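You operate a simulated robot arm through the tools that you are given. There is no shell and no other tool.

The job below is to be done with a simulated robot arm. You get a single attempt, and the scene is never put back.

## Task
Park the magnifier, move the disc to the green tray, wipe the soot off the glass and light the table.
Fine: use the felt block and put it back. What is to be rubbed or washed off counts as gone when no trace of it is left.

It is judged by the outcome, as a careful person would: the job done as asked, and still so three seconds after it is handed in. It fails if anything else is knocked over, pushed out of place, dropped, spilled or broken.

## Robot
A 7-joint arm with a two-finger parallel gripper, fixed in place. Base frame: the origin is at the foot of the arm, x ahead of it, y to its left, z up. Units: m, rad, N and s.
With the tool pointing down near the work surface it reaches from about 0.34 to 0.78 m from the base axis. Its first joint turns from -2.897 to 2.897 rad. Payload 3.91 kg.
The TCP is the grasp point between the finger pads, 0.03 m short of the fingertips. In the tool frame z runs along the fingers and y along their closing line. The gripper opens to 0.11 m. The fingers are 0.02 m wide and 0.01 m thick; the gripper's body (0.048 by 0.112 m) begins 0.055 m behind the TCP.
Orientation is told as [roll, pitch, yaw] about the base's x, y, z axes, in that order, counted from this pose: with the fingers straight down and closing along the base's y, the tool's x points along the base's -x, its y along +y and its z along -z.

## Interface
- The arm moves only by the tool arm_command. Its argument "moves" is a list of rows, each an object of numbers (a shift or turn left out is 0, a gripper value left out holds the last): "dx", "dy", "dz": the shift along the tool's x, y, z in m; "wx", "wy", "wz": the turn, a rotation vector about the tool's x, y, z in rad. In form: [{"dx": .., "dy": .., "dz": .., "wx": .., "wy": .., "wz": ..}, ...]. A call has 1 to 20 rows; each row shifts and turns the commanded pose from where the row before left it, along the tool's axes as they then stand. "gripper" is the closure in counts, from 0 (fully open) to 255 (shut), set as the call begins (left out, the last holds). Rows are played at 5 a second. More than 0.05 m and 0.15 rad between two rows, or a gripper value outside its range, and nothing of the call is played. A pose out of reach is approached as far as the arm can. The call stops where the force on the tool passes 90 N (or 10 N more than at its start, if that is more) or the arm is blocked; 0.2 s more then pass. The fingers move at their own pace (about 0.153 m/s each) and stop on an object; they squeeze with about 35 N. The grip force told is the motor's: it shows also when the fingers shut on nothing. Time passes only in rows, and 0.2 s behind the last, so rows that do not move let the fingers close. The reply holds the time, the measured pose of the TCP, the force on the tool along the base axes, the opening and the grip force, in the units named above and with some noise, with the torque about the TCP (base axes, N m) and any sound that the robot's microphone picked up.
- Cameras (640 x 400 px; columns grow to the right, rows downward): "scene" is fixed at [0.0504, 0.6498, 1.5321]; the picture's right is [-0.55, -0.84, 0.00], its down [-0.76, 0.49, -0.42] and it looks along [0.35, -0.23, -0.91] (base axes); focal length 214 px, centre (320, 200). "wrist" rides on the gripper at [0.077, 0.007, -0.114] in the tool frame; the picture's right is [-0.09, 1.00, 0.00], its down [-0.80, -0.07, -0.59] and it looks along [-0.59, -0.05, 0.80] (tool axes); focal length 270 px, centre (320, 200). There is no depth. A picture from a camera that has moved, and an enlarged one, comes with that camera's place and axes in the base frame and with its lens.
- snapshot(camera): a new picture of that camera. The clock stands still meanwhile.
- raise_lower(by): slides the trunk up (or, below 0, down) by that many m; the arm rides with it, the base frame stays. It gives what a move gives, with no picture.
- close_up(camera, box): a new picture of the part [left, top, right, bottom] of that camera's present view, enlarged. The clock stands still meanwhile.
- hand_in(): hands the job in; it is judged then, once.

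Places have to be worked out from the pictures, the camera data and where the tool is seen. Open the gripper and draw the arm clear of the work before you hand the job in, unless the task says otherwise.

The tools are called after ">>>" as name(argument=value, ...) on one line, values as JSON. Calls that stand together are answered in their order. arm_command: Moves the arm, as the interface text tells. Its arguments: {"type":"object","properties":{"moves":{"type":"array"},"gripper":{"type":"number"}},"required":["moves"]} The other tools are called the same way: raise_lower (by) slides the trunk up or down; snapshot (camera) takes a picture; close_up (camera, box) takes an enlarged picture of a part of a camera's view; hand_in () hands the job in.

At the start:

```text
t: 0.0
ee_pos: [0.2016, 0.3589, 1.2138]
tool_rot: [-0.002, -0.001, -0.001]
contact_force: [0.5, -0.4, 0.2]
ft_torque: [0.01, -0.02, 0.0]
finger_gap: 0.1098
finger_force: 0.0
trunk travel left (down, up): [-0.55, 0.06]
```

scene: 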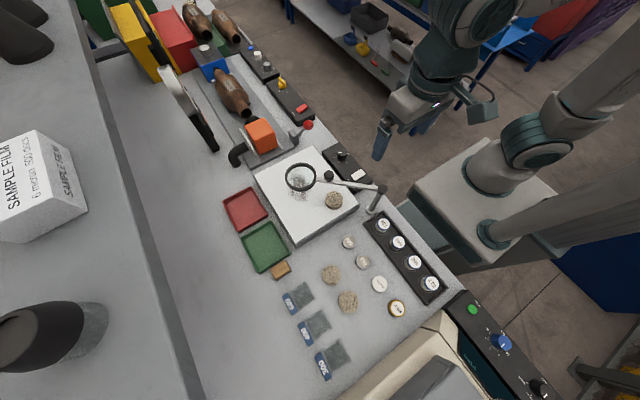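
wrist: 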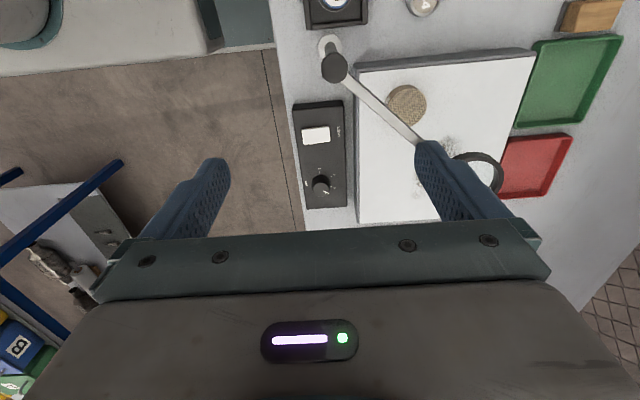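

The scene shows a light table (white glass) with a magnifier on a swing arm, a disc, red and green trays, a felt block, and a control box with a switch and a knob. I'll take enlarged views to see the details first.

>>> close_up(camera="scene", box=[220, 130, 400, 290])

>>> close_up(camera="wrist", box=[270, 0, 640, 230])

>>> close_up(camera="scene", box=[310, 130, 400, 190])

```text
2.50 times, centred on (310, 210) of scene
camera zoom: at [0.0504, 0.6498, 1.5321], right [-0.55, -0.84, 0.0], down [-0.76, 0.49, -0.42], along [0.35, -0.23, -0.91], focal length 536 px, centre (345, 175)
```

zoom: 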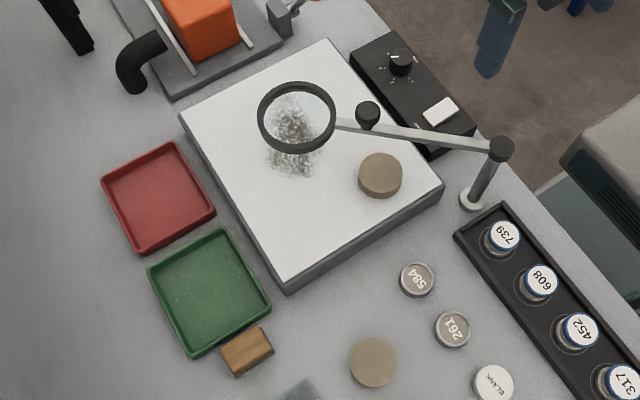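

```text
1.73 times, centred on (455, 115) of wrist
camera zoom: at [0.1265, 0.3663, 1.3282], right [0.09, 1.0, 0.0], down [0.8, -0.07, 0.59], along [0.59, -0.05, -0.8], focal length 468 px, centre (86, 347)
```

zoom: 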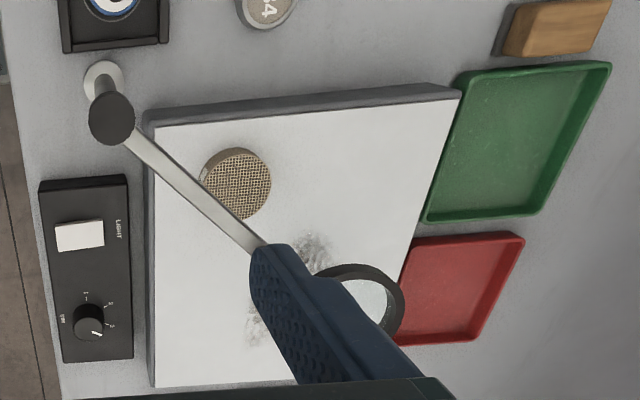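

```text
6.67 times, centred on (355, 160) of scene
camera zoom: at [0.0504, 0.6498, 1.5321], right [-0.55, -0.84, 0.0], down [-0.76, 0.49, -0.42], along [0.35, -0.23, -0.91], focal length 1430 px, centre (87, 467)
```

zoom: 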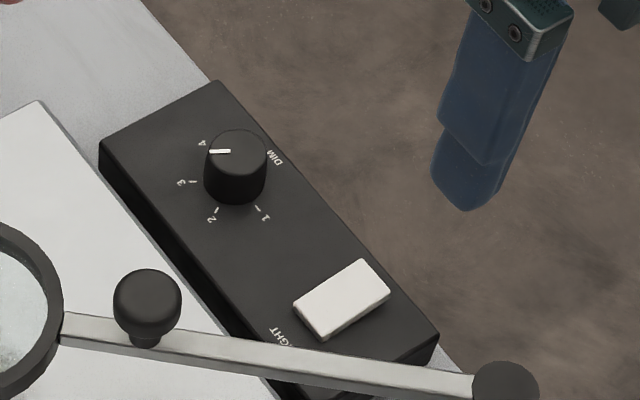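

I need a closer look at the rest of the bench: possible parking spot for the magnifier, the other discs, and the brown block near the green tray.

>>> close_up(camera="scene", box=[260, 240, 420, 340])

>>> close_up(camera="scene", box=[280, 150, 400, 225])

>>> close_up(camera="scene", box=[180, 30, 340, 170])

>>> close_up(camera="scene", box=[350, 200, 560, 400])

>>> close_up(camera="wrist", box=[440, 0, 640, 125])

>>> close_up(camera="wrist", box=[280, 20, 440, 220])

```text
4.00 times, centred on (340, 290) of scene
camera zoom: at [0.0504, 0.6498, 1.5321], right [-0.55, -0.84, 0.0], down [-0.76, 0.49, -0.42], along [0.35, -0.23, -0.91], focal length 858 px, centre (240, -160)
```

zoom: 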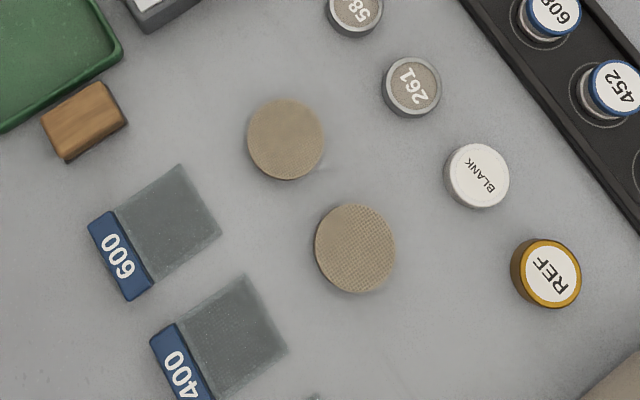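

```text
5.33 times, centred on (340, 188) of scene
camera zoom: at [0.0504, 0.6498, 1.5321], right [-0.55, -0.84, 0.0], down [-0.76, 0.49, -0.42], along [0.35, -0.23, -0.91], focal length 1144 px, centre (213, 267)
```

zoom: 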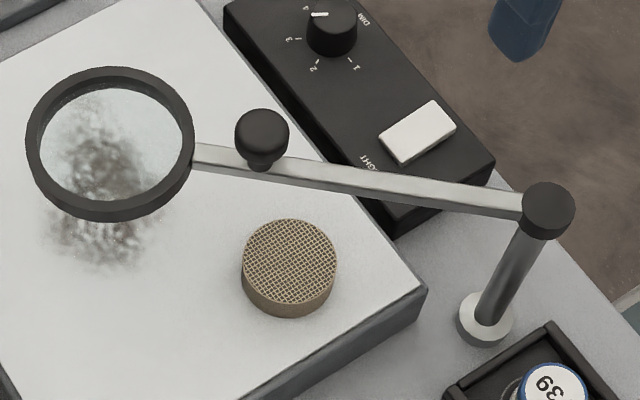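

```text
2.86 times, centred on (260, 100) of scene
camera zoom: at [0.0504, 0.6498, 1.5321], right [-0.55, -0.84, 0.0], down [-0.76, 0.49, -0.42], along [0.35, -0.23, -0.91], focal length 613 px, centre (491, 486)
```

zoom: 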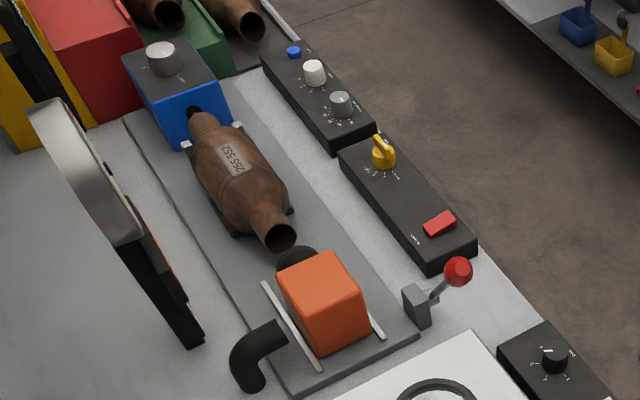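

```text
2.00 times, centred on (455, 300) of scene
camera zoom: at [0.0504, 0.6498, 1.5321], right [-0.55, -0.84, 0.0], down [-0.76, 0.49, -0.42], along [0.35, -0.23, -0.91], focal length 429 px, centre (50, 0)
```

zoom: 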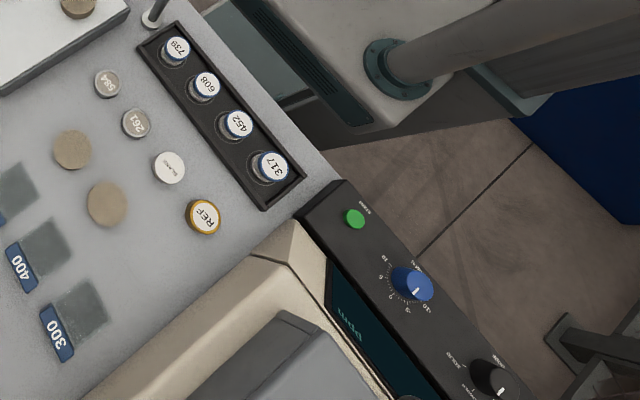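

```text
3.20 times, centred on (540, 62) of wrist
camera zoom: at [0.1265, 0.3663, 1.3282], right [0.09, 1.0, 0.0], down [0.8, -0.07, 0.59], along [0.59, -0.05, -0.8], focal length 865 px, centre (-384, 640)
```

zoom: 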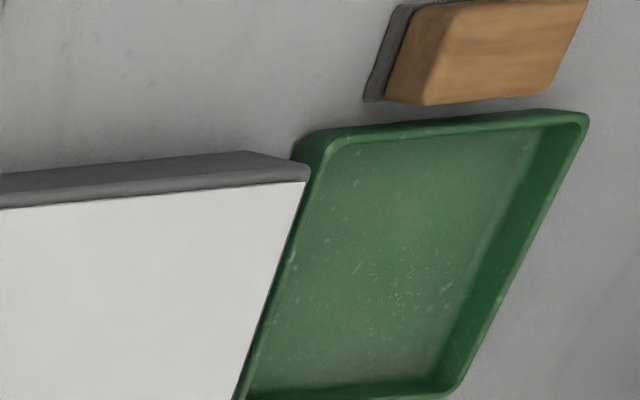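

```text
2.00 times, centred on (360, 120) of wrist
camera zoom: at [0.1265, 0.3663, 1.3282], right [0.09, 1.0, 0.0], down [0.8, -0.07, 0.59], along [0.59, -0.05, -0.8], focal length 541 px, centre (240, 360)
```

zoom: 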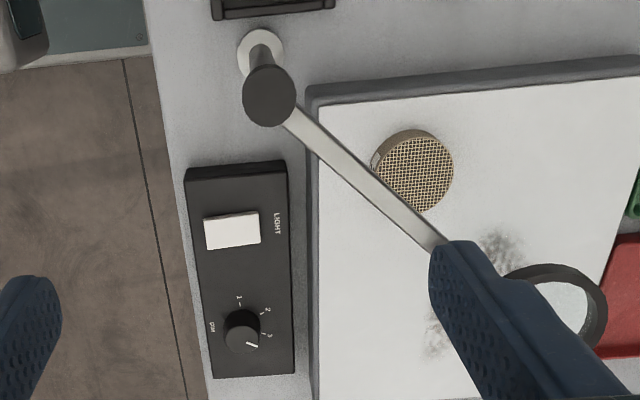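

The light table spans roughly x 0.21–0.47, y 0.405–0.63 with its top at z≈0.935; the bench is at z≈0.90, and the magnifier's post is at about (0.178, 0.376) with the bar at z≈1.045. I'll shift the arm toward +y, well above everything, for a clear wrist view of the glass, the magnifier handle and the felt block.

>>> arm_command(moves=[{"dy": 0.04, "dz": -0.01}, {"dy": 0.04, "dz": -0.01}, {"dy": 0.04, "dz": -0.01}, {"dy": 0.04, "dz": -0.01}, {"dy": 0.03}], gripper=0)

>>> snapshot(camera="wrist")

>>> snapshot(camera="scene")

```text
t: 1.2
ee_pos: [0.2015, 0.55, 1.2545]
tool_rot: [-0.002, -0.001, 0.001]
contact_force: [-0.2, -0.7, 0.3]
ft_torque: [-0.01, 0.0, 0.0]
finger_gap: 0.1099
finger_force: 0.0
trunk travel left (down, up): [-0.55, 0.06]
```

```text
taken
camera wrist: at [0.1265, 0.5576, 1.3684], right [0.09, 1.0, 0.0], down [0.8, -0.07, 0.59], along [0.59, -0.05, -0.8], focal length 270 px, centre (320, 200)
```

wrist: 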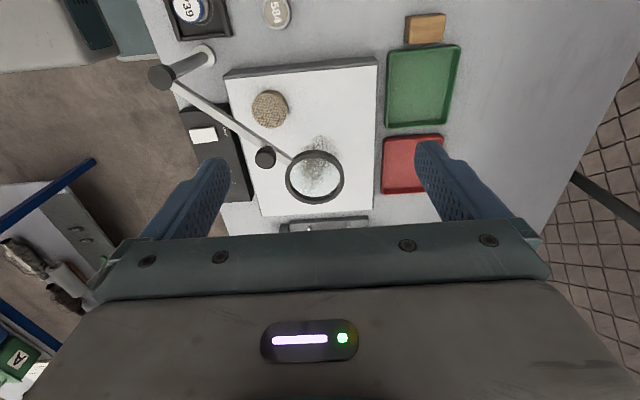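

```text
taken
```

scene: 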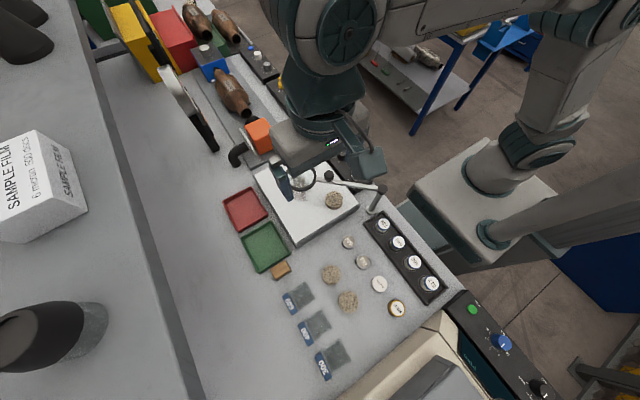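

Clear view of handle, lens, soot (under the lens), disc, felt block. I'll enlarge the key parts to measure them.

>>> close_up(camera="wrist", box=[140, 20, 400, 230])

>>> close_up(camera="wrist", box=[370, 0, 480, 140])

>>> close_up(camera="wrist", box=[240, 80, 360, 210])

>>> close_up(camera="wrist", box=[130, 20, 270, 110])

```text
1.90 times, centred on (270, 125) of wrist
camera zoom: at [0.1265, 0.5576, 1.3684], right [0.09, 1.0, 0.0], down [0.8, -0.07, 0.59], along [0.59, -0.05, -0.8], focal length 515 px, centre (415, 343)
```

zoom: 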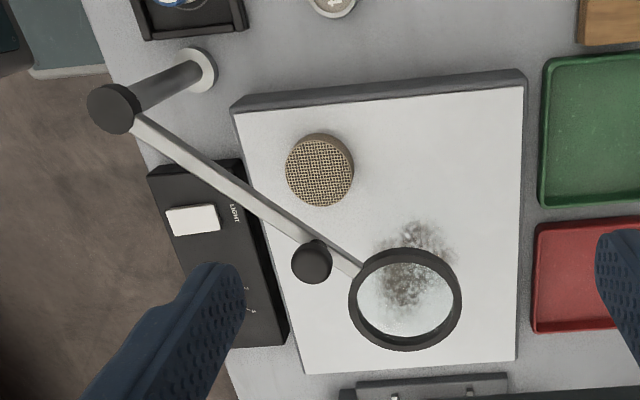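

```text
2.86 times, centred on (425, 70) of wrist
camera zoom: at [0.1265, 0.5576, 1.3684], right [0.09, 1.0, 0.0], down [0.8, -0.07, 0.59], along [0.59, -0.05, -0.8], focal length 772 px, centre (20, 571)
```

zoom: 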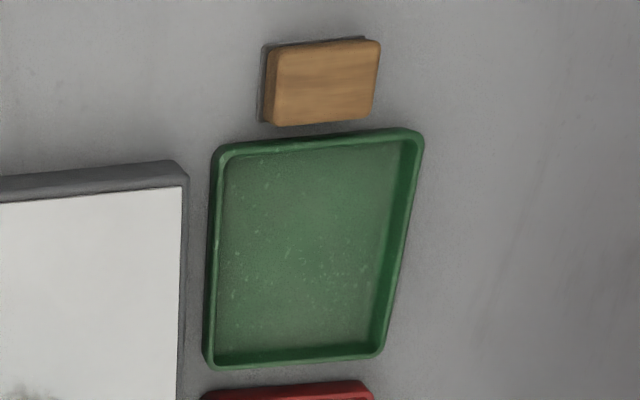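

```text
3.08 times, centred on (300, 145) of wrist
camera zoom: at [0.1265, 0.5576, 1.3684], right [0.09, 1.0, 0.0], down [0.8, -0.07, 0.59], along [0.59, -0.05, -0.8], focal length 832 px, centre (382, 369)
```

zoom: 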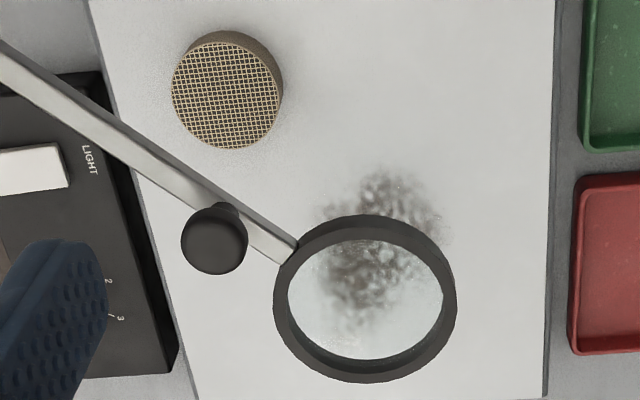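

```text
4.44 times, centred on (200, 65) of wrist
camera zoom: at [0.1265, 0.5576, 1.3684], right [0.09, 1.0, 0.0], down [0.8, -0.07, 0.59], along [0.59, -0.05, -0.8], focal length 1201 px, centre (853, 800)
```

zoom: 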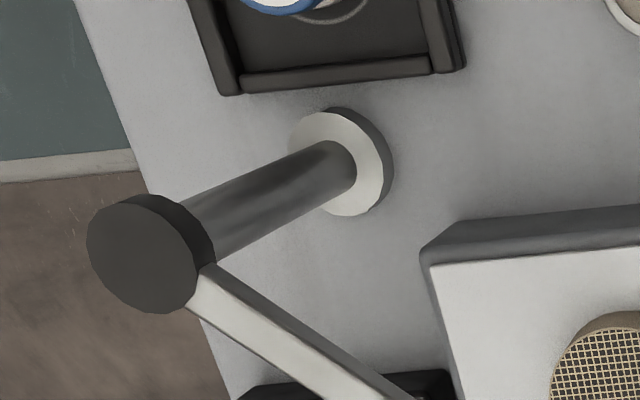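

The knob on the magnifier's bar triangulates to about (0.267, 0.483), top z≈1.092, roughly 0.14 m from the post. I'll move above it (fingertips still 6 cm clear) and yaw the gripper so its fingers straddle the bar, then look again.

>>> arm_command(moves=[{"dx": -0.0165, "dy": -0.0168, "dz": 0.018}, {"dx": -0.0165, "dy": -0.0168, "dz": 0.018}, {"dx": -0.0165, "dy": -0.0168, "dz": 0.018}, {"dx": -0.016, "dy": -0.0166, "dz": 0.016}, {"wz": -0.14}, {"wz": -0.14}, {"wz": -0.14}, {"wz": -0.14}, {"wz": -0.14}, {"wz": -0.14}], gripper=0)

>>> snapshot(camera="wrist")

>>> snapshot(camera="scene")

```text
t: 3.4
ee_pos: [0.2674, 0.4822, 1.1844]
tool_rot: [0.0, -0.001, 0.838]
contact_force: [-0.2, -0.3, 0.3]
ft_torque: [-0.01, 0.0, 0.04]
finger_gap: 0.1102
finger_force: 0.0
trunk travel left (down, up): [-0.55, 0.06]
```

```text
taken
camera wrist: at [0.2127, 0.4297, 1.2981], right [-0.68, 0.73, 0.0], down [0.59, 0.55, 0.59], along [0.43, 0.41, -0.8], focal length 270 px, centre (320, 200)
```

wrist: 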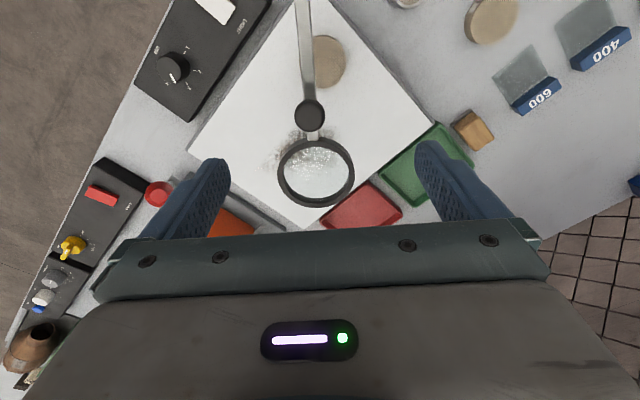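

```text
taken
```

scene: 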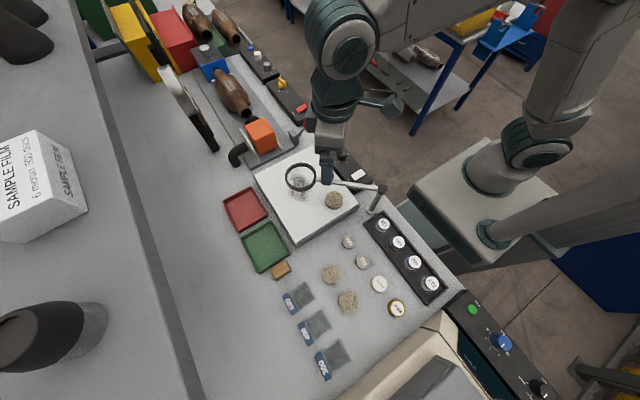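

From three views the knob comes out near (0.275, 0.476), z≈1.06–1.09, with the bar heading ≈46.5° from +x, so the fingers straddle it well. I'll shift 1 cm sideways, descend to TCP z≈1.08 and look.

>>> arm_command(moves=[{"dy": -0.0098}, {"dz": 0.035}, {"dz": 0.035}, {"dz": 0.02}, {"dz": 0.012}], gripper=0)

>>> close_up(camera="wrist", box=[160, 0, 480, 200])

>>> close_up(camera="scene", box=[280, 140, 400, 215])

```text
t: 4.6
ee_pos: [0.2755, 0.4754, 1.0826]
tool_rot: [0.001, -0.001, 0.838]
contact_force: [-0.5, -0.2, 0.3]
ft_torque: [0.0, -0.01, -0.01]
finger_gap: 0.1099
finger_force: 0.1
trunk travel left (down, up): [-0.55, 0.06]
```

```text
2.00 times, centred on (320, 100) of wrist
camera zoom: at [0.2205, 0.4238, 1.1962], right [-0.68, 0.73, 0.0], down [0.59, 0.55, 0.59], along [0.43, 0.41, -0.8], focal length 541 px, centre (320, 400)
```

zoom: 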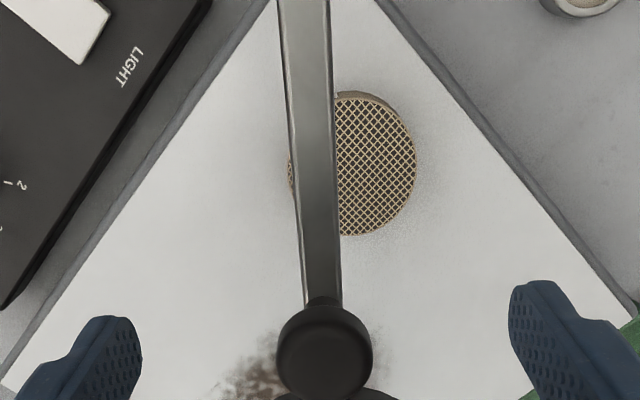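

```text
5.33 times, centred on (340, 178) of scene
camera zoom: at [0.0504, 0.6498, 1.5321], right [-0.55, -0.84, 0.0], down [-0.76, 0.49, -0.42], along [0.35, -0.23, -0.91], focal length 1144 px, centre (213, 320)
```

zoom: 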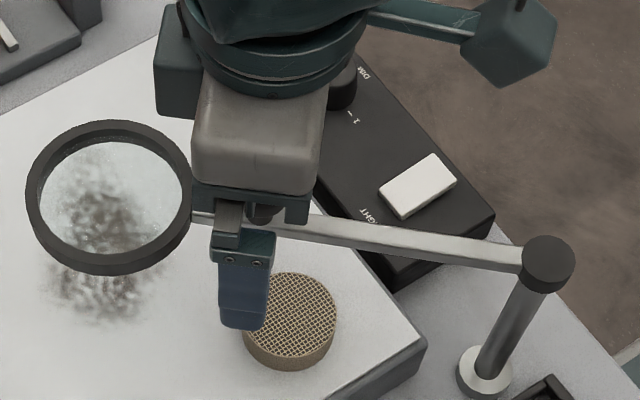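

The knob sits between the fingers, about centred, maybe ~5 mm toward the post. I'll nudge toward the post and down 5 mm, then close to a loose cage (~3 cm gap) around the knob.

>>> arm_command(moves=[{"dx": 0.004, "dz": 0.005}, {}, {}, {}], gripper=185)

>>> close_up(camera="wrist", box=[160, 50, 480, 250])

```text
t: 5.6
ee_pos: [0.2737, 0.4731, 1.077]
tool_rot: [0.0, -0.001, 0.839]
contact_force: [-0.5, 0.0, 0.4]
ft_torque: [-0.01, -0.01, 0.01]
finger_gap: 0.0304
finger_force: 0.0
trunk travel left (down, up): [-0.55, 0.06]
```

```text
2.00 times, centred on (320, 150) of wrist
camera zoom: at [0.2172, 0.4209, 1.1914], right [-0.68, 0.73, 0.0], down [0.59, 0.55, 0.59], along [0.43, 0.41, -0.8], focal length 541 px, centre (320, 300)
```

zoom: 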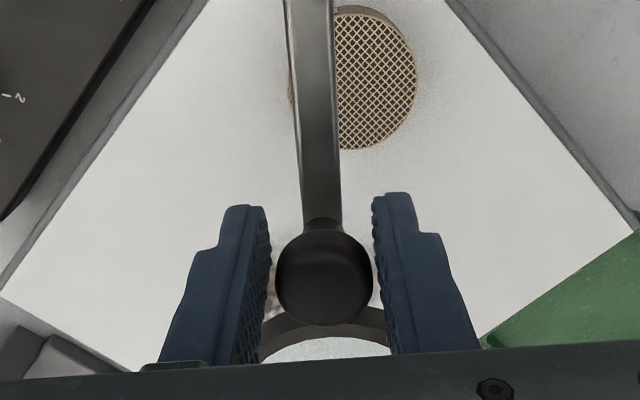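

The knob is nicely caged with no force. I'll start swinging the bar off the glass in the counter-clockwise sense (toward the −x side), following the arc about the post, a few small steps first.

>>> arm_command(moves=[{"dx": 0.0004, "dy": 0.0112, "wz": -0.08}, {"dx": 0.0004, "dy": 0.0112, "wz": -0.08}, {"dx": 0.0004, "dy": 0.0112, "wz": -0.08}, {"dx": 0.0004, "dy": 0.0112, "wz": -0.08}], gripper=185)

>>> close_up(camera="wrist", box=[160, 50, 480, 250])

>>> close_up(camera="scene", box=[250, 140, 410, 240])

```text
t: 6.6
ee_pos: [0.2338, 0.4965, 1.076]
tool_rot: [0.0, -0.001, 1.159]
contact_force: [0.5, 0.8, 0.0]
ft_torque: [0.01, 0.02, -0.01]
finger_gap: 0.0304
finger_force: 0.1
trunk travel left (down, up): [-0.55, 0.06]
```

```text
2.00 times, centred on (320, 150) of wrist
camera zoom: at [0.199, 0.4295, 1.1912], right [-0.88, 0.48, 0.0], down [0.39, 0.71, 0.59], along [0.28, 0.52, -0.8], focal length 541 px, centre (320, 300)
```

zoom: 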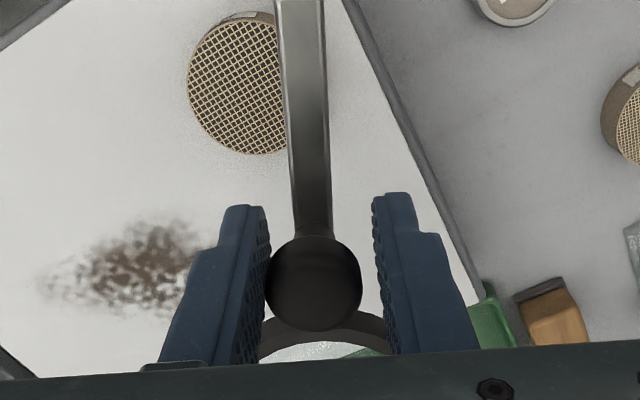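

```text
4.00 times, centred on (330, 190) of scene
camera zoom: at [0.0504, 0.6498, 1.5321], right [-0.55, -0.84, 0.0], down [-0.76, 0.49, -0.42], along [0.35, -0.23, -0.91], focal length 858 px, centre (280, 240)
```

zoom: 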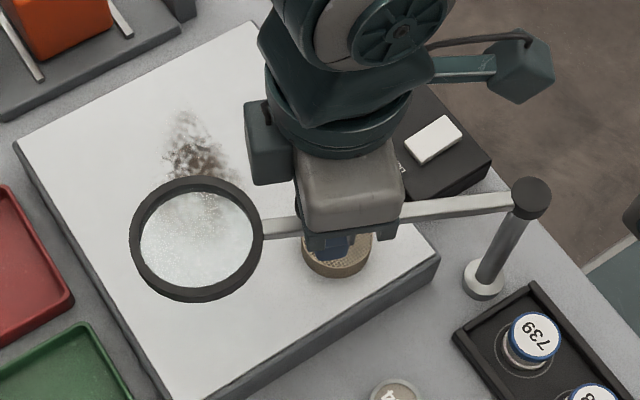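

The magnifier swings freely with almost no force, and the knob stays in the cage. I'll continue along the arc.

>>> arm_command(moves=[{"dx": 0.0004, "dy": 0.0112, "wz": -0.08}, {"dx": 0.0004, "dy": 0.0112, "wz": -0.08}, {"dx": 0.0004, "dy": 0.0112, "wz": -0.08}, {"dx": 0.0004, "dy": 0.0112, "wz": -0.08}, {"dx": 0.0004, "dy": 0.0112, "wz": -0.08}, {"dx": 0.0004, "dy": 0.0112, "wz": -0.08}, {"dx": 0.0004, "dy": 0.0112, "wz": -0.08}, {"dx": 0.0004, "dy": 0.0112, "wz": -0.08}], gripper=185)

>>> close_up(camera="wrist", box=[160, 50, 480, 250])

>>> close_up(camera="scene", box=[250, 140, 450, 280])

```text
t: 8.4
ee_pos: [0.1641, 0.5034, 1.076]
tool_rot: [-0.007, 0.002, 1.784]
contact_force: [55.5, -3.0, 5.7]
ft_torque: [0.35, -0.52, -0.87]
finger_gap: 0.057
finger_force: 27.1
trunk travel left (down, up): [-0.55, 0.06]
```

```text
2.00 times, centred on (320, 150) of wrist
camera zoom: at [0.1747, 0.427, 1.1908], right [-0.99, -0.13, -0.01], down [-0.1, 0.8, 0.59], along [-0.07, 0.59, -0.8], focal length 541 px, centre (320, 300)
```

zoom: 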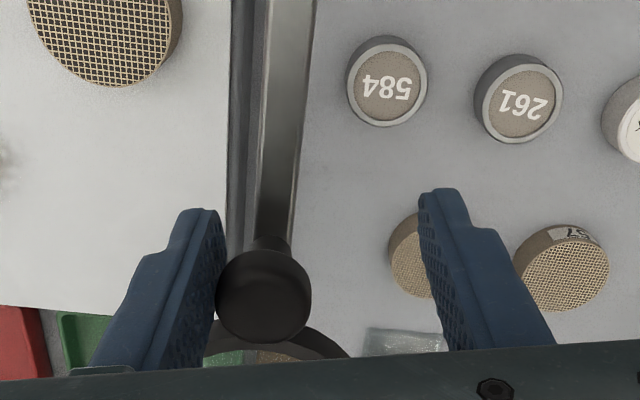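

```text
2.86 times, centred on (350, 210) of scene
camera zoom: at [0.0504, 0.6498, 1.5321], right [-0.55, -0.84, 0.0], down [-0.76, 0.49, -0.42], along [0.35, -0.23, -0.91], focal length 613 px, centre (234, 171)
```

zoom: 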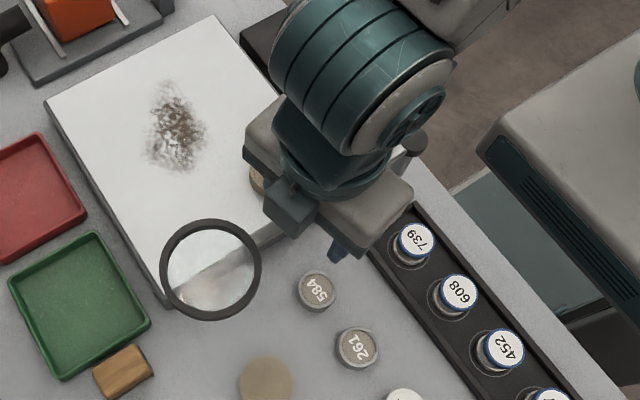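

The bar hit a hard stop at about θ≈90° (55 N, fingers pushed apart): the lens there still overlaps the edge of the light table. I'll back off and swing the other way to see where that side's stop is.

>>> arm_command(moves=[{"dx": -0.002, "dy": -0.0112, "wz": 0.08}, {"dx": -0.001, "dy": -0.0112, "wz": 0.08}, {"dx": -0.001, "dy": -0.0112, "wz": 0.08}, {"dx": 0.0004, "dy": -0.0112, "wz": 0.08}, {"dx": 0.0004, "dy": -0.0112, "wz": 0.08}, {"dx": 0.0004, "dy": -0.0112, "wz": 0.08}], gripper=185)

>>> close_up(camera="wrist", box=[160, 50, 480, 250])

>>> close_up(camera="scene", box=[250, 140, 450, 280])

```text
t: 9.8
ee_pos: [0.2132, 0.5099, 1.0766]
tool_rot: [0.001, 0.001, 1.318]
contact_force: [0.6, 0.4, -0.2]
ft_torque: [-0.02, 0.03, -0.01]
finger_gap: 0.0304
finger_force: 0.0
trunk travel left (down, up): [-0.55, 0.06]
```

```text
2.00 times, centred on (320, 150) of wrist
camera zoom: at [0.1888, 0.4374, 1.1913], right [-0.94, 0.33, 0.0], down [0.27, 0.76, 0.59], along [0.2, 0.56, -0.8], focal length 541 px, centre (320, 300)
```

zoom: 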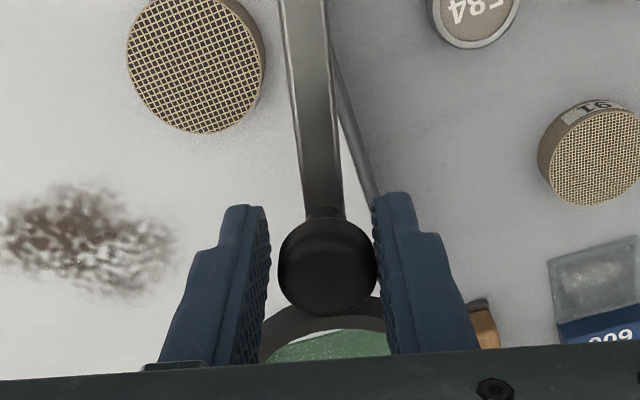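

```text
2.86 times, centred on (350, 210) of scene
camera zoom: at [0.0504, 0.6498, 1.5321], right [-0.55, -0.84, 0.0], down [-0.76, 0.49, -0.42], along [0.35, -0.23, -0.91], focal length 613 px, centre (234, 171)
```

zoom: 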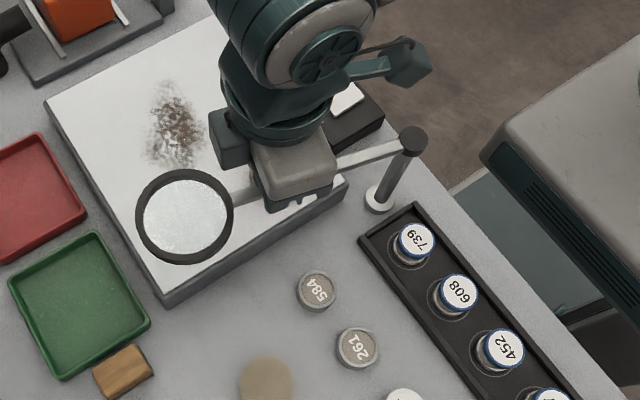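

Caged again with no load. I'll continue the swing clockwise, over the glass toward the switch-box side.

>>> arm_command(moves=[{"dx": 0.0004, "dy": -0.0112, "wz": 0.08}, {"dx": 0.0004, "dy": -0.0112, "wz": 0.08}, {"dx": 0.0004, "dy": -0.0112, "wz": 0.08}, {"dx": 0.0004, "dy": -0.0112, "wz": 0.08}, {"dx": 0.0004, "dy": -0.0112, "wz": 0.08}, {"dx": 0.0004, "dy": -0.0112, "wz": 0.08}, {"dx": 0.0004, "dy": -0.0112, "wz": 0.08}, {"dx": 0.0004, "dy": -0.0112, "wz": 0.08}, {"dx": 0.0004, "dy": -0.0112, "wz": 0.08}, {"dx": 0.0004, "dy": -0.0112, "wz": 0.08}], gripper=185)

>>> close_up(camera="wrist", box=[160, 50, 480, 250])

>>> close_up(camera="scene", box=[250, 120, 450, 260])

```text
t: 12.0
ee_pos: [0.301, 0.4438, 1.0778]
tool_rot: [0.0, 0.0, 0.517]
contact_force: [0.0, -0.9, 0.9]
ft_torque: [-0.01, -0.02, -0.03]
finger_gap: 0.0301
finger_force: 0.0
trunk travel left (down, up): [-0.55, 0.06]
```

```text
2.00 times, centred on (320, 150) of wrist
camera zoom: at [0.2318, 0.4119, 1.1912], right [-0.42, 0.91, 0.0], down [0.73, 0.33, 0.59], along [0.54, 0.25, -0.8], focal length 541 px, centre (320, 300)
```

zoom: 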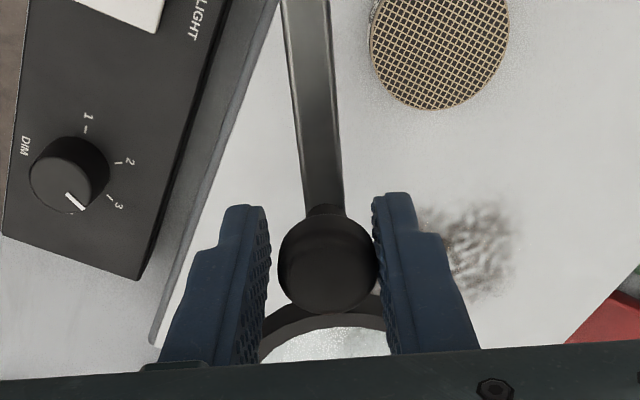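

```text
2.86 times, centred on (350, 190) of scene
camera zoom: at [0.0504, 0.6498, 1.5321], right [-0.55, -0.84, 0.0], down [-0.76, 0.49, -0.42], along [0.35, -0.23, -0.91], focal length 613 px, centre (234, 229)
```

zoom: 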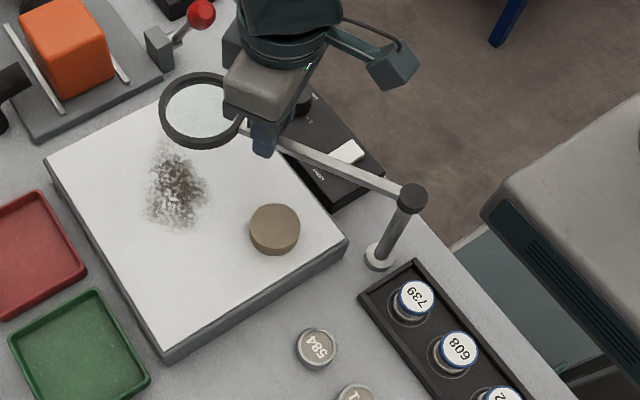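

Swinging freely still (θ≈30°). Continuing clockwise in the same small steps.

>>> arm_command(moves=[{"dx": 0.0004, "dy": -0.0112, "wz": 0.08}, {"dx": 0.0004, "dy": -0.0112, "wz": 0.08}, {"dx": 0.0004, "dy": -0.0112, "wz": 0.08}, {"dx": 0.0004, "dy": -0.0112, "wz": 0.08}, {"dx": 0.0004, "dy": -0.0112, "wz": 0.08}, {"dx": 0.0004, "dy": -0.0112, "wz": 0.08}, {"dx": 0.0004, "dy": -0.0112, "wz": 0.08}, {"dx": 0.0004, "dy": -0.0112, "wz": 0.08}], gripper=185)

>>> close_up(camera="wrist", box=[160, 50, 480, 250])

>>> close_up(camera="scene", box=[250, 100, 450, 240])

```text
t: 13.8
ee_pos: [0.3204, 0.3339, 1.0939]
tool_rot: [0.093, -0.024, -0.148]
contact_force: [-0.5, -22.3, -1.9]
ft_torque: [1.6, 0.06, 0.09]
finger_gap: 0.0809
finger_force: 2.7
trunk travel left (down, up): [-0.55, 0.06]
stopped in row 8: the arm was blocked; the commanded pose is now the measured one
```

```text
2.00 times, centred on (320, 150) of wrist
camera zoom: at [0.2423, 0.3426, 1.2056], right [0.23, 0.97, 0.1], down [0.76, -0.24, 0.6], along [0.61, -0.07, -0.79], focal length 541 px, centre (320, 300)
```

zoom: 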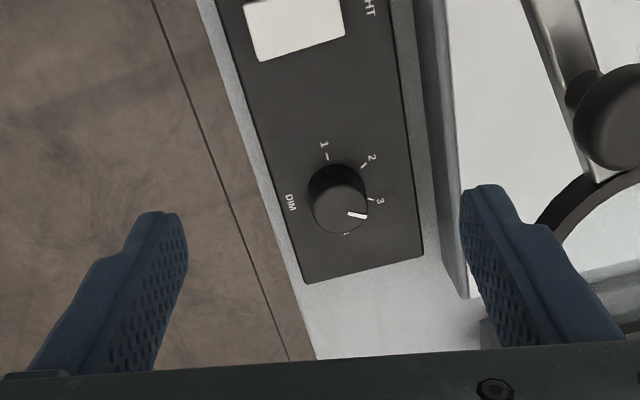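

```text
2.86 times, centred on (350, 170) of scene
camera zoom: at [0.0504, 0.6498, 1.5321], right [-0.55, -0.84, 0.0], down [-0.76, 0.49, -0.42], along [0.35, -0.23, -0.91], focal length 613 px, centre (234, 286)
```

zoom: 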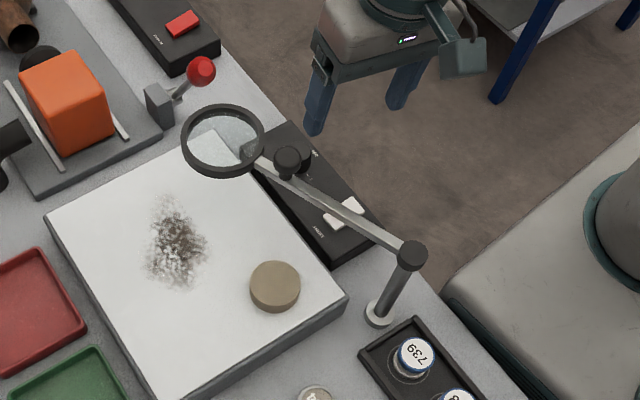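

The cage slipped off the knob because the bar met its other stop at about θ≈18°, where the lens is still over the glass. So the hinge range is ~18°–90°, and the 90° stop (lens off the glass) is the parked side. I'll lift clear, undo the small tilt, and check.

>>> arm_command(moves=[{"dz": -0.02}, {"dz": -0.03}, {"dz": -0.03}, {"wx": 0.093, "wy": 0.024}, {}], gripper=185)

>>> snapshot(camera="wrist")

>>> close_up(camera="scene", box=[250, 100, 450, 240])

```text
t: 14.2
ee_pos: [0.3096, 0.1575, 1.1179]
tool_rot: [0.201, 0.007, -0.277]
contact_force: [0.2, -0.5, 0.2]
ft_torque: [0.05, -0.04, 0.03]
finger_gap: 0.0302
finger_force: 0.1
trunk travel left (down, up): [-0.55, 0.06]
stopped in row 1: the arm was blocked; the commanded pose is now the measured one
```

```text
taken
camera wrist: at [0.2327, 0.1629, 1.232], right [0.35, 0.91, 0.2], down [0.72, -0.4, 0.56], along [0.59, -0.06, -0.8], focal length 270 px, centre (320, 200)
```

wrist: 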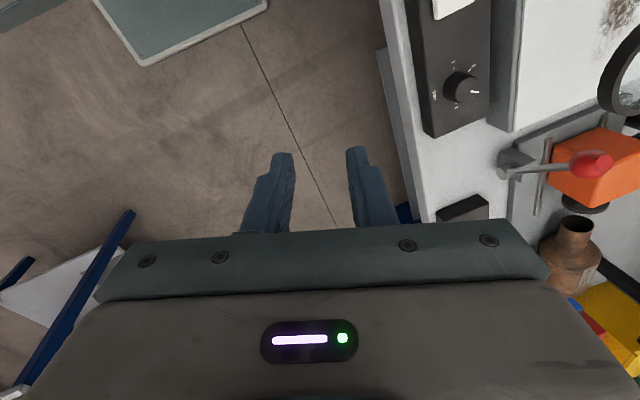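

```text
2.86 times, centred on (350, 170) of scene
camera zoom: at [0.0504, 0.6498, 1.5321], right [-0.55, -0.84, 0.0], down [-0.76, 0.49, -0.42], along [0.35, -0.23, -0.91], focal length 613 px, centre (234, 286)
```

zoom: 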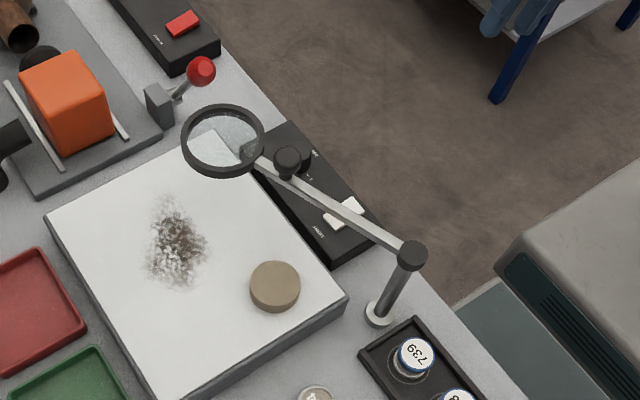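

The arm recoiled sideways into free space over the aisle after slipping off (nothing was touched there). I'll hold still for a moment and read the settled pose.

>>> arm_command(moves=[{}, {}, {}], gripper=185)

>>> snapshot(camera="scene")

```text
t: 15.0
ee_pos: [0.3175, 0.2259, 1.1084]
tool_rot: [0.142, -0.001, -0.258]
contact_force: [-1.2, -0.2, -0.2]
ft_torque: [0.02, -0.01, -0.01]
finger_gap: 0.0301
finger_force: 0.1
trunk travel left (down, up): [-0.55, 0.06]
```

```text
taken
```

scene: 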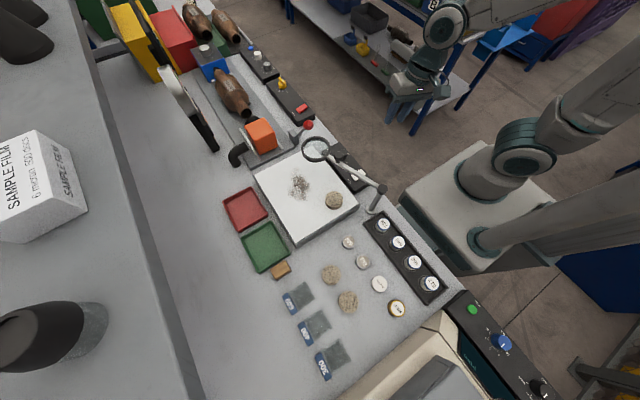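

Settled at (0.318, 0.226, 1.108) with a 0.14 rad tilt; the bench items look undisturbed. I'll lift and straighten the tool.

>>> arm_command(moves=[{"dz": -0.03}, {"dz": -0.03}, {"wx": 0.071}, {"wx": 0.071}, {}, {}], gripper=0)

>>> close_up(camera="scene", box=[280, 120, 400, 220])

```text
t: 15.3
ee_pos: [0.3155, 0.1463, 1.1313]
tool_rot: [0.214, 0.015, -0.264]
contact_force: [0.4, 1.1, 0.9]
ft_torque: [-0.04, 0.01, -0.03]
finger_gap: 0.1099
finger_force: 0.1
trunk travel left (down, up): [-0.55, 0.06]
stopped in row 1: the arm was blocked; the commanded pose is now the measured one
```

```text
4.00 times, centred on (340, 170) of scene
camera zoom: at [0.0504, 0.6498, 1.5321], right [-0.55, -0.84, 0.0], down [-0.76, 0.49, -0.42], along [0.35, -0.23, -0.91], focal length 858 px, centre (240, 320)
```

zoom: 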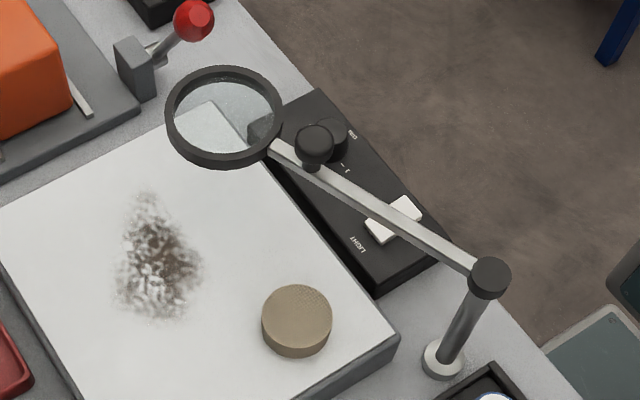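

The arm moved sideways again rather than up, so I need to see what its links are doing before commanding anything else. I'll hold and take a picture.

>>> arm_command(moves=[{}, {}, {}, {}, {}])

>>> snapshot(camera="scene")

>>> snapshot(camera="wrist")

```text
t: 16.5
ee_pos: [0.3174, 0.1781, 1.1232]
tool_rot: [0.183, 0.01, -0.256]
contact_force: [-0.5, -1.5, -0.1]
ft_torque: [0.08, -0.02, -0.01]
finger_gap: 0.1098
finger_force: 0.0
trunk travel left (down, up): [-0.55, 0.06]
```

```text
taken
```

scene: 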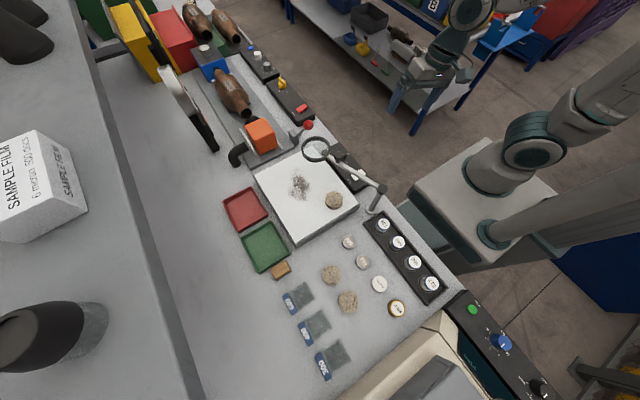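

```text
taken
camera wrist: at [0.242, 0.1845, 1.2383], right [0.34, 0.92, 0.18], down [0.74, -0.38, 0.56], along [0.59, -0.06, -0.81], focal length 270 px, centre (320, 200)
```

wrist: 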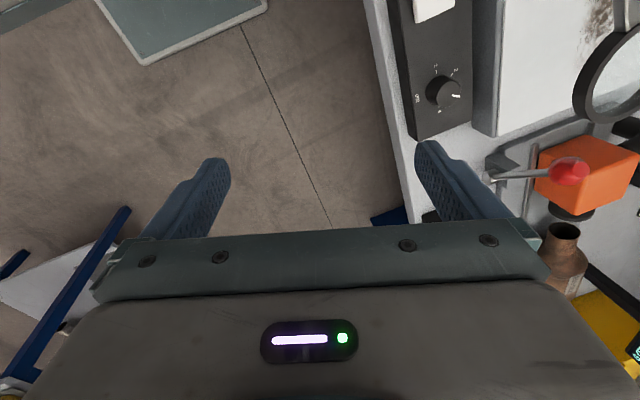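

The arm holds still now at (0.317, 0.178, 1.123), off the bench with nothing around it. I'll test with a very small upward step to see how it responds.

>>> arm_command(moves=[{"dz": -0.005}, {"dz": -0.005}])

```text
t: 17.1
ee_pos: [0.3175, 0.1821, 1.1323]
tool_rot: [0.182, 0.009, -0.256]
contact_force: [0.2, 0.0, 0.0]
ft_torque: [-0.02, 0.03, 0.0]
finger_gap: 0.1099
finger_force: 0.0
trunk travel left (down, up): [-0.55, 0.06]
```

It responds properly to small steps. I'll continue lifting and level the tool gradually.

>>> arm_command(moves=[{"dz": -0.01}, {"dz": -0.01}, {"dz": -0.01}, {"wx": 0.03}, {"wx": 0.03}, {"wx": 0.03}, {"wx": 0.03}, {"wx": 0.03}, {"wx": 0.03}])

```text
t: 19.1
ee_pos: [0.3163, 0.1753, 1.1628]
tool_rot: [0.0, 0.012, -0.257]
contact_force: [-0.4, 0.0, 0.1]
ft_torque: [0.01, -0.01, 0.06]
finger_gap: 0.11
finger_force: 0.0
trunk travel left (down, up): [-0.55, 0.06]
```

Level again at (0.316, 0.175, 1.163). I'll yaw to match the bar (θ≈20°), and go back above the knob at about (0.3115, 0.421), staying at z≈1.19.

>>> arm_command(moves=[{"wz": -0.1, "wy": -0.012, "dz": -0.008}, {"wz": -0.1, "dz": -0.008}, {"wz": -0.1, "dz": -0.008}, {"wz": -0.1, "dz": -0.005}, {"wz": -0.1}, {"wz": -0.1}, {"dx": -0.01, "dy": 0.029}, {"dx": -0.01, "dy": 0.029}, {"dx": -0.01, "dy": 0.029}, {"dx": -0.01, "dy": 0.029}, {"dx": -0.01, "dy": 0.029}, {"dx": -0.01, "dy": 0.029}, {"dx": -0.01, "dy": 0.029}, {"dx": -0.01, "dy": 0.029}], gripper=0)

>>> snapshot(camera="wrist")

>>> snapshot(camera="scene")

```text
t: 22.1
ee_pos: [0.3139, 0.421, 1.1904]
tool_rot: [-0.001, -0.001, 0.343]
contact_force: [-0.1, 0.2, 0.2]
ft_torque: [0.01, 0.02, -0.01]
finger_gap: 0.1102
finger_force: 0.0
trunk travel left (down, up): [-0.55, 0.06]
```

```text
taken
camera wrist: at [0.2398, 0.4028, 1.3053], right [-0.25, 0.97, 0.0], down [0.78, 0.2, 0.59], along [0.58, 0.15, -0.8], focal length 270 px, centre (320, 200)
```

wrist: 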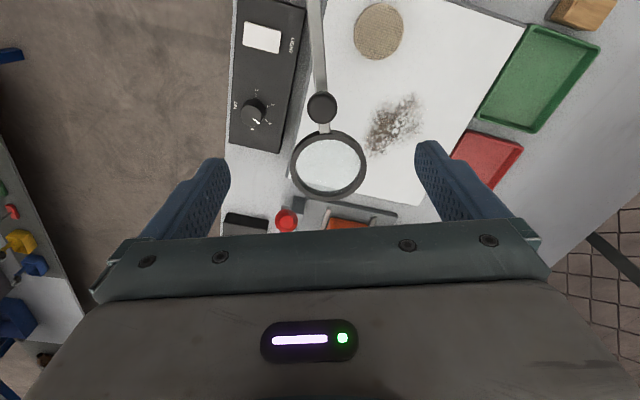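

```text
taken
```

scene: 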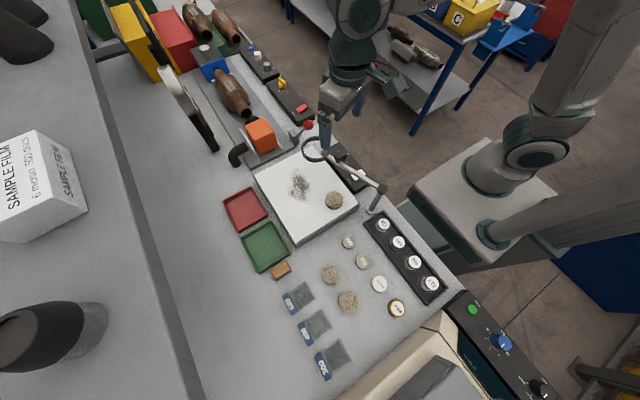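

The knob is now at ≈(0.309, 0.422). I'll align, descend and cage it again.

>>> arm_command(moves=[{"dx": 0.0034, "dy": 0.0023}, {"dz": 0.035}, {"dz": 0.035}, {"dz": 0.03}, {"dz": 0.013}], gripper=0)

>>> arm_command(moves=[{}, {}, {}], gripper=185)

>>> close_up(camera="wrist", box=[160, 50, 480, 250])

```text
t: 23.3
ee_pos: [0.3104, 0.4202, 1.0792]
tool_rot: [-0.001, -0.003, 0.345]
contact_force: [0.5, 0.1, -0.6]
ft_torque: [-0.01, 0.0, 0.04]
finger_gap: 0.11
finger_force: 0.1
trunk travel left (down, up): [-0.55, 0.06]
```

```text
t: 24.1
ee_pos: [0.3099, 0.4207, 1.0785]
tool_rot: [0.0, -0.004, 0.344]
contact_force: [1.0, 0.2, -0.6]
ft_torque: [0.0, 0.0, 0.02]
finger_gap: 0.0302
finger_force: 0.1
trunk travel left (down, up): [-0.55, 0.06]
```

```text
2.00 times, centred on (320, 150) of wrist
camera zoom: at [0.2371, 0.4018, 1.1935], right [-0.25, 0.97, 0.0], down [0.78, 0.2, 0.6], along [0.58, 0.15, -0.8], focal length 541 px, centre (320, 300)
```

zoom: 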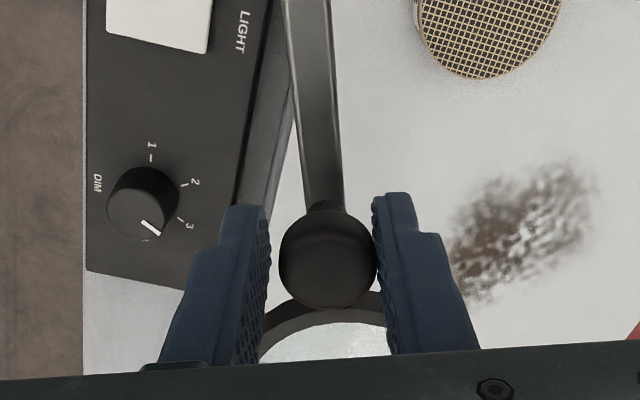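

Caged cleanly. Swinging back counter-clockwise to just short of the 90° stop.

>>> arm_command(moves=[{"dx": 0.0004, "dy": 0.0112, "wz": -0.08}, {"dx": 0.0004, "dy": 0.0112, "wz": -0.08}, {"dx": 0.0004, "dy": 0.0112, "wz": -0.08}, {"dx": 0.0004, "dy": 0.0112, "wz": -0.08}, {"dx": 0.0004, "dy": 0.0112, "wz": -0.08}, {"dx": 0.0004, "dy": 0.0112, "wz": -0.08}, {"dx": 0.0004, "dy": 0.0112, "wz": -0.08}, {"dx": 0.0004, "dy": 0.0112, "wz": -0.08}, {"dx": 0.0004, "dy": 0.0112, "wz": -0.08}, {"dx": 0.0004, "dy": 0.0112, "wz": -0.08}, {"dx": 0.0004, "dy": 0.0112, "wz": -0.08}, {"dx": 0.0004, "dy": 0.0112, "wz": -0.08}, {"dx": 0.0004, "dy": 0.0112, "wz": -0.08}], gripper=185)

>>> close_up(camera="wrist", box=[160, 50, 480, 250])

```text
t: 26.9
ee_pos: [0.2039, 0.5136, 1.0785]
tool_rot: [-0.002, 0.0, 1.383]
contact_force: [-0.1, -0.4, 0.3]
ft_torque: [0.01, 0.03, 0.0]
finger_gap: 0.0303
finger_force: 0.1
trunk travel left (down, up): [-0.55, 0.06]
```

```text
2.00 times, centred on (320, 150) of wrist
camera zoom: at [0.1843, 0.4384, 1.1929], right [-0.96, 0.27, 0.0], down [0.22, 0.77, 0.59], along [0.16, 0.57, -0.8], focal length 541 px, centre (320, 300)
```

zoom: 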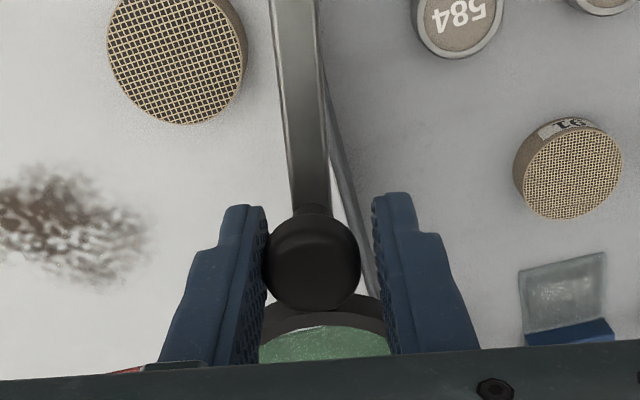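

At θ≈80° and free. I'll approach the stop in finer steps.

>>> arm_command(moves=[{"dy": 0.0042, "wz": -0.03}, {"dy": 0.0042, "wz": -0.03}, {"dy": 0.0042, "wz": -0.03}, {"dy": 0.0042, "wz": -0.03}, {}], gripper=185)

>>> arm_command(moves=[{"dy": 0.0028, "wz": -0.02}, {"dy": 0.0028, "wz": -0.02}, {}], gripper=185)

```text
t: 28.1
ee_pos: [0.1869, 0.5149, 1.0792]
tool_rot: [-0.003, -0.001, 1.502]
contact_force: [0.4, 0.4, 0.0]
ft_torque: [0.0, -0.01, 0.02]
finger_gap: 0.0303
finger_force: 0.1
trunk travel left (down, up): [-0.55, 0.06]
```

```text
t: 28.9
ee_pos: [0.1822, 0.5154, 1.0785]
tool_rot: [-0.002, 0.001, 1.543]
contact_force: [-0.1, 0.0, 1.0]
ft_torque: [-0.01, 0.0, -0.01]
finger_gap: 0.0302
finger_force: 0.1
trunk travel left (down, up): [-0.55, 0.06]
```

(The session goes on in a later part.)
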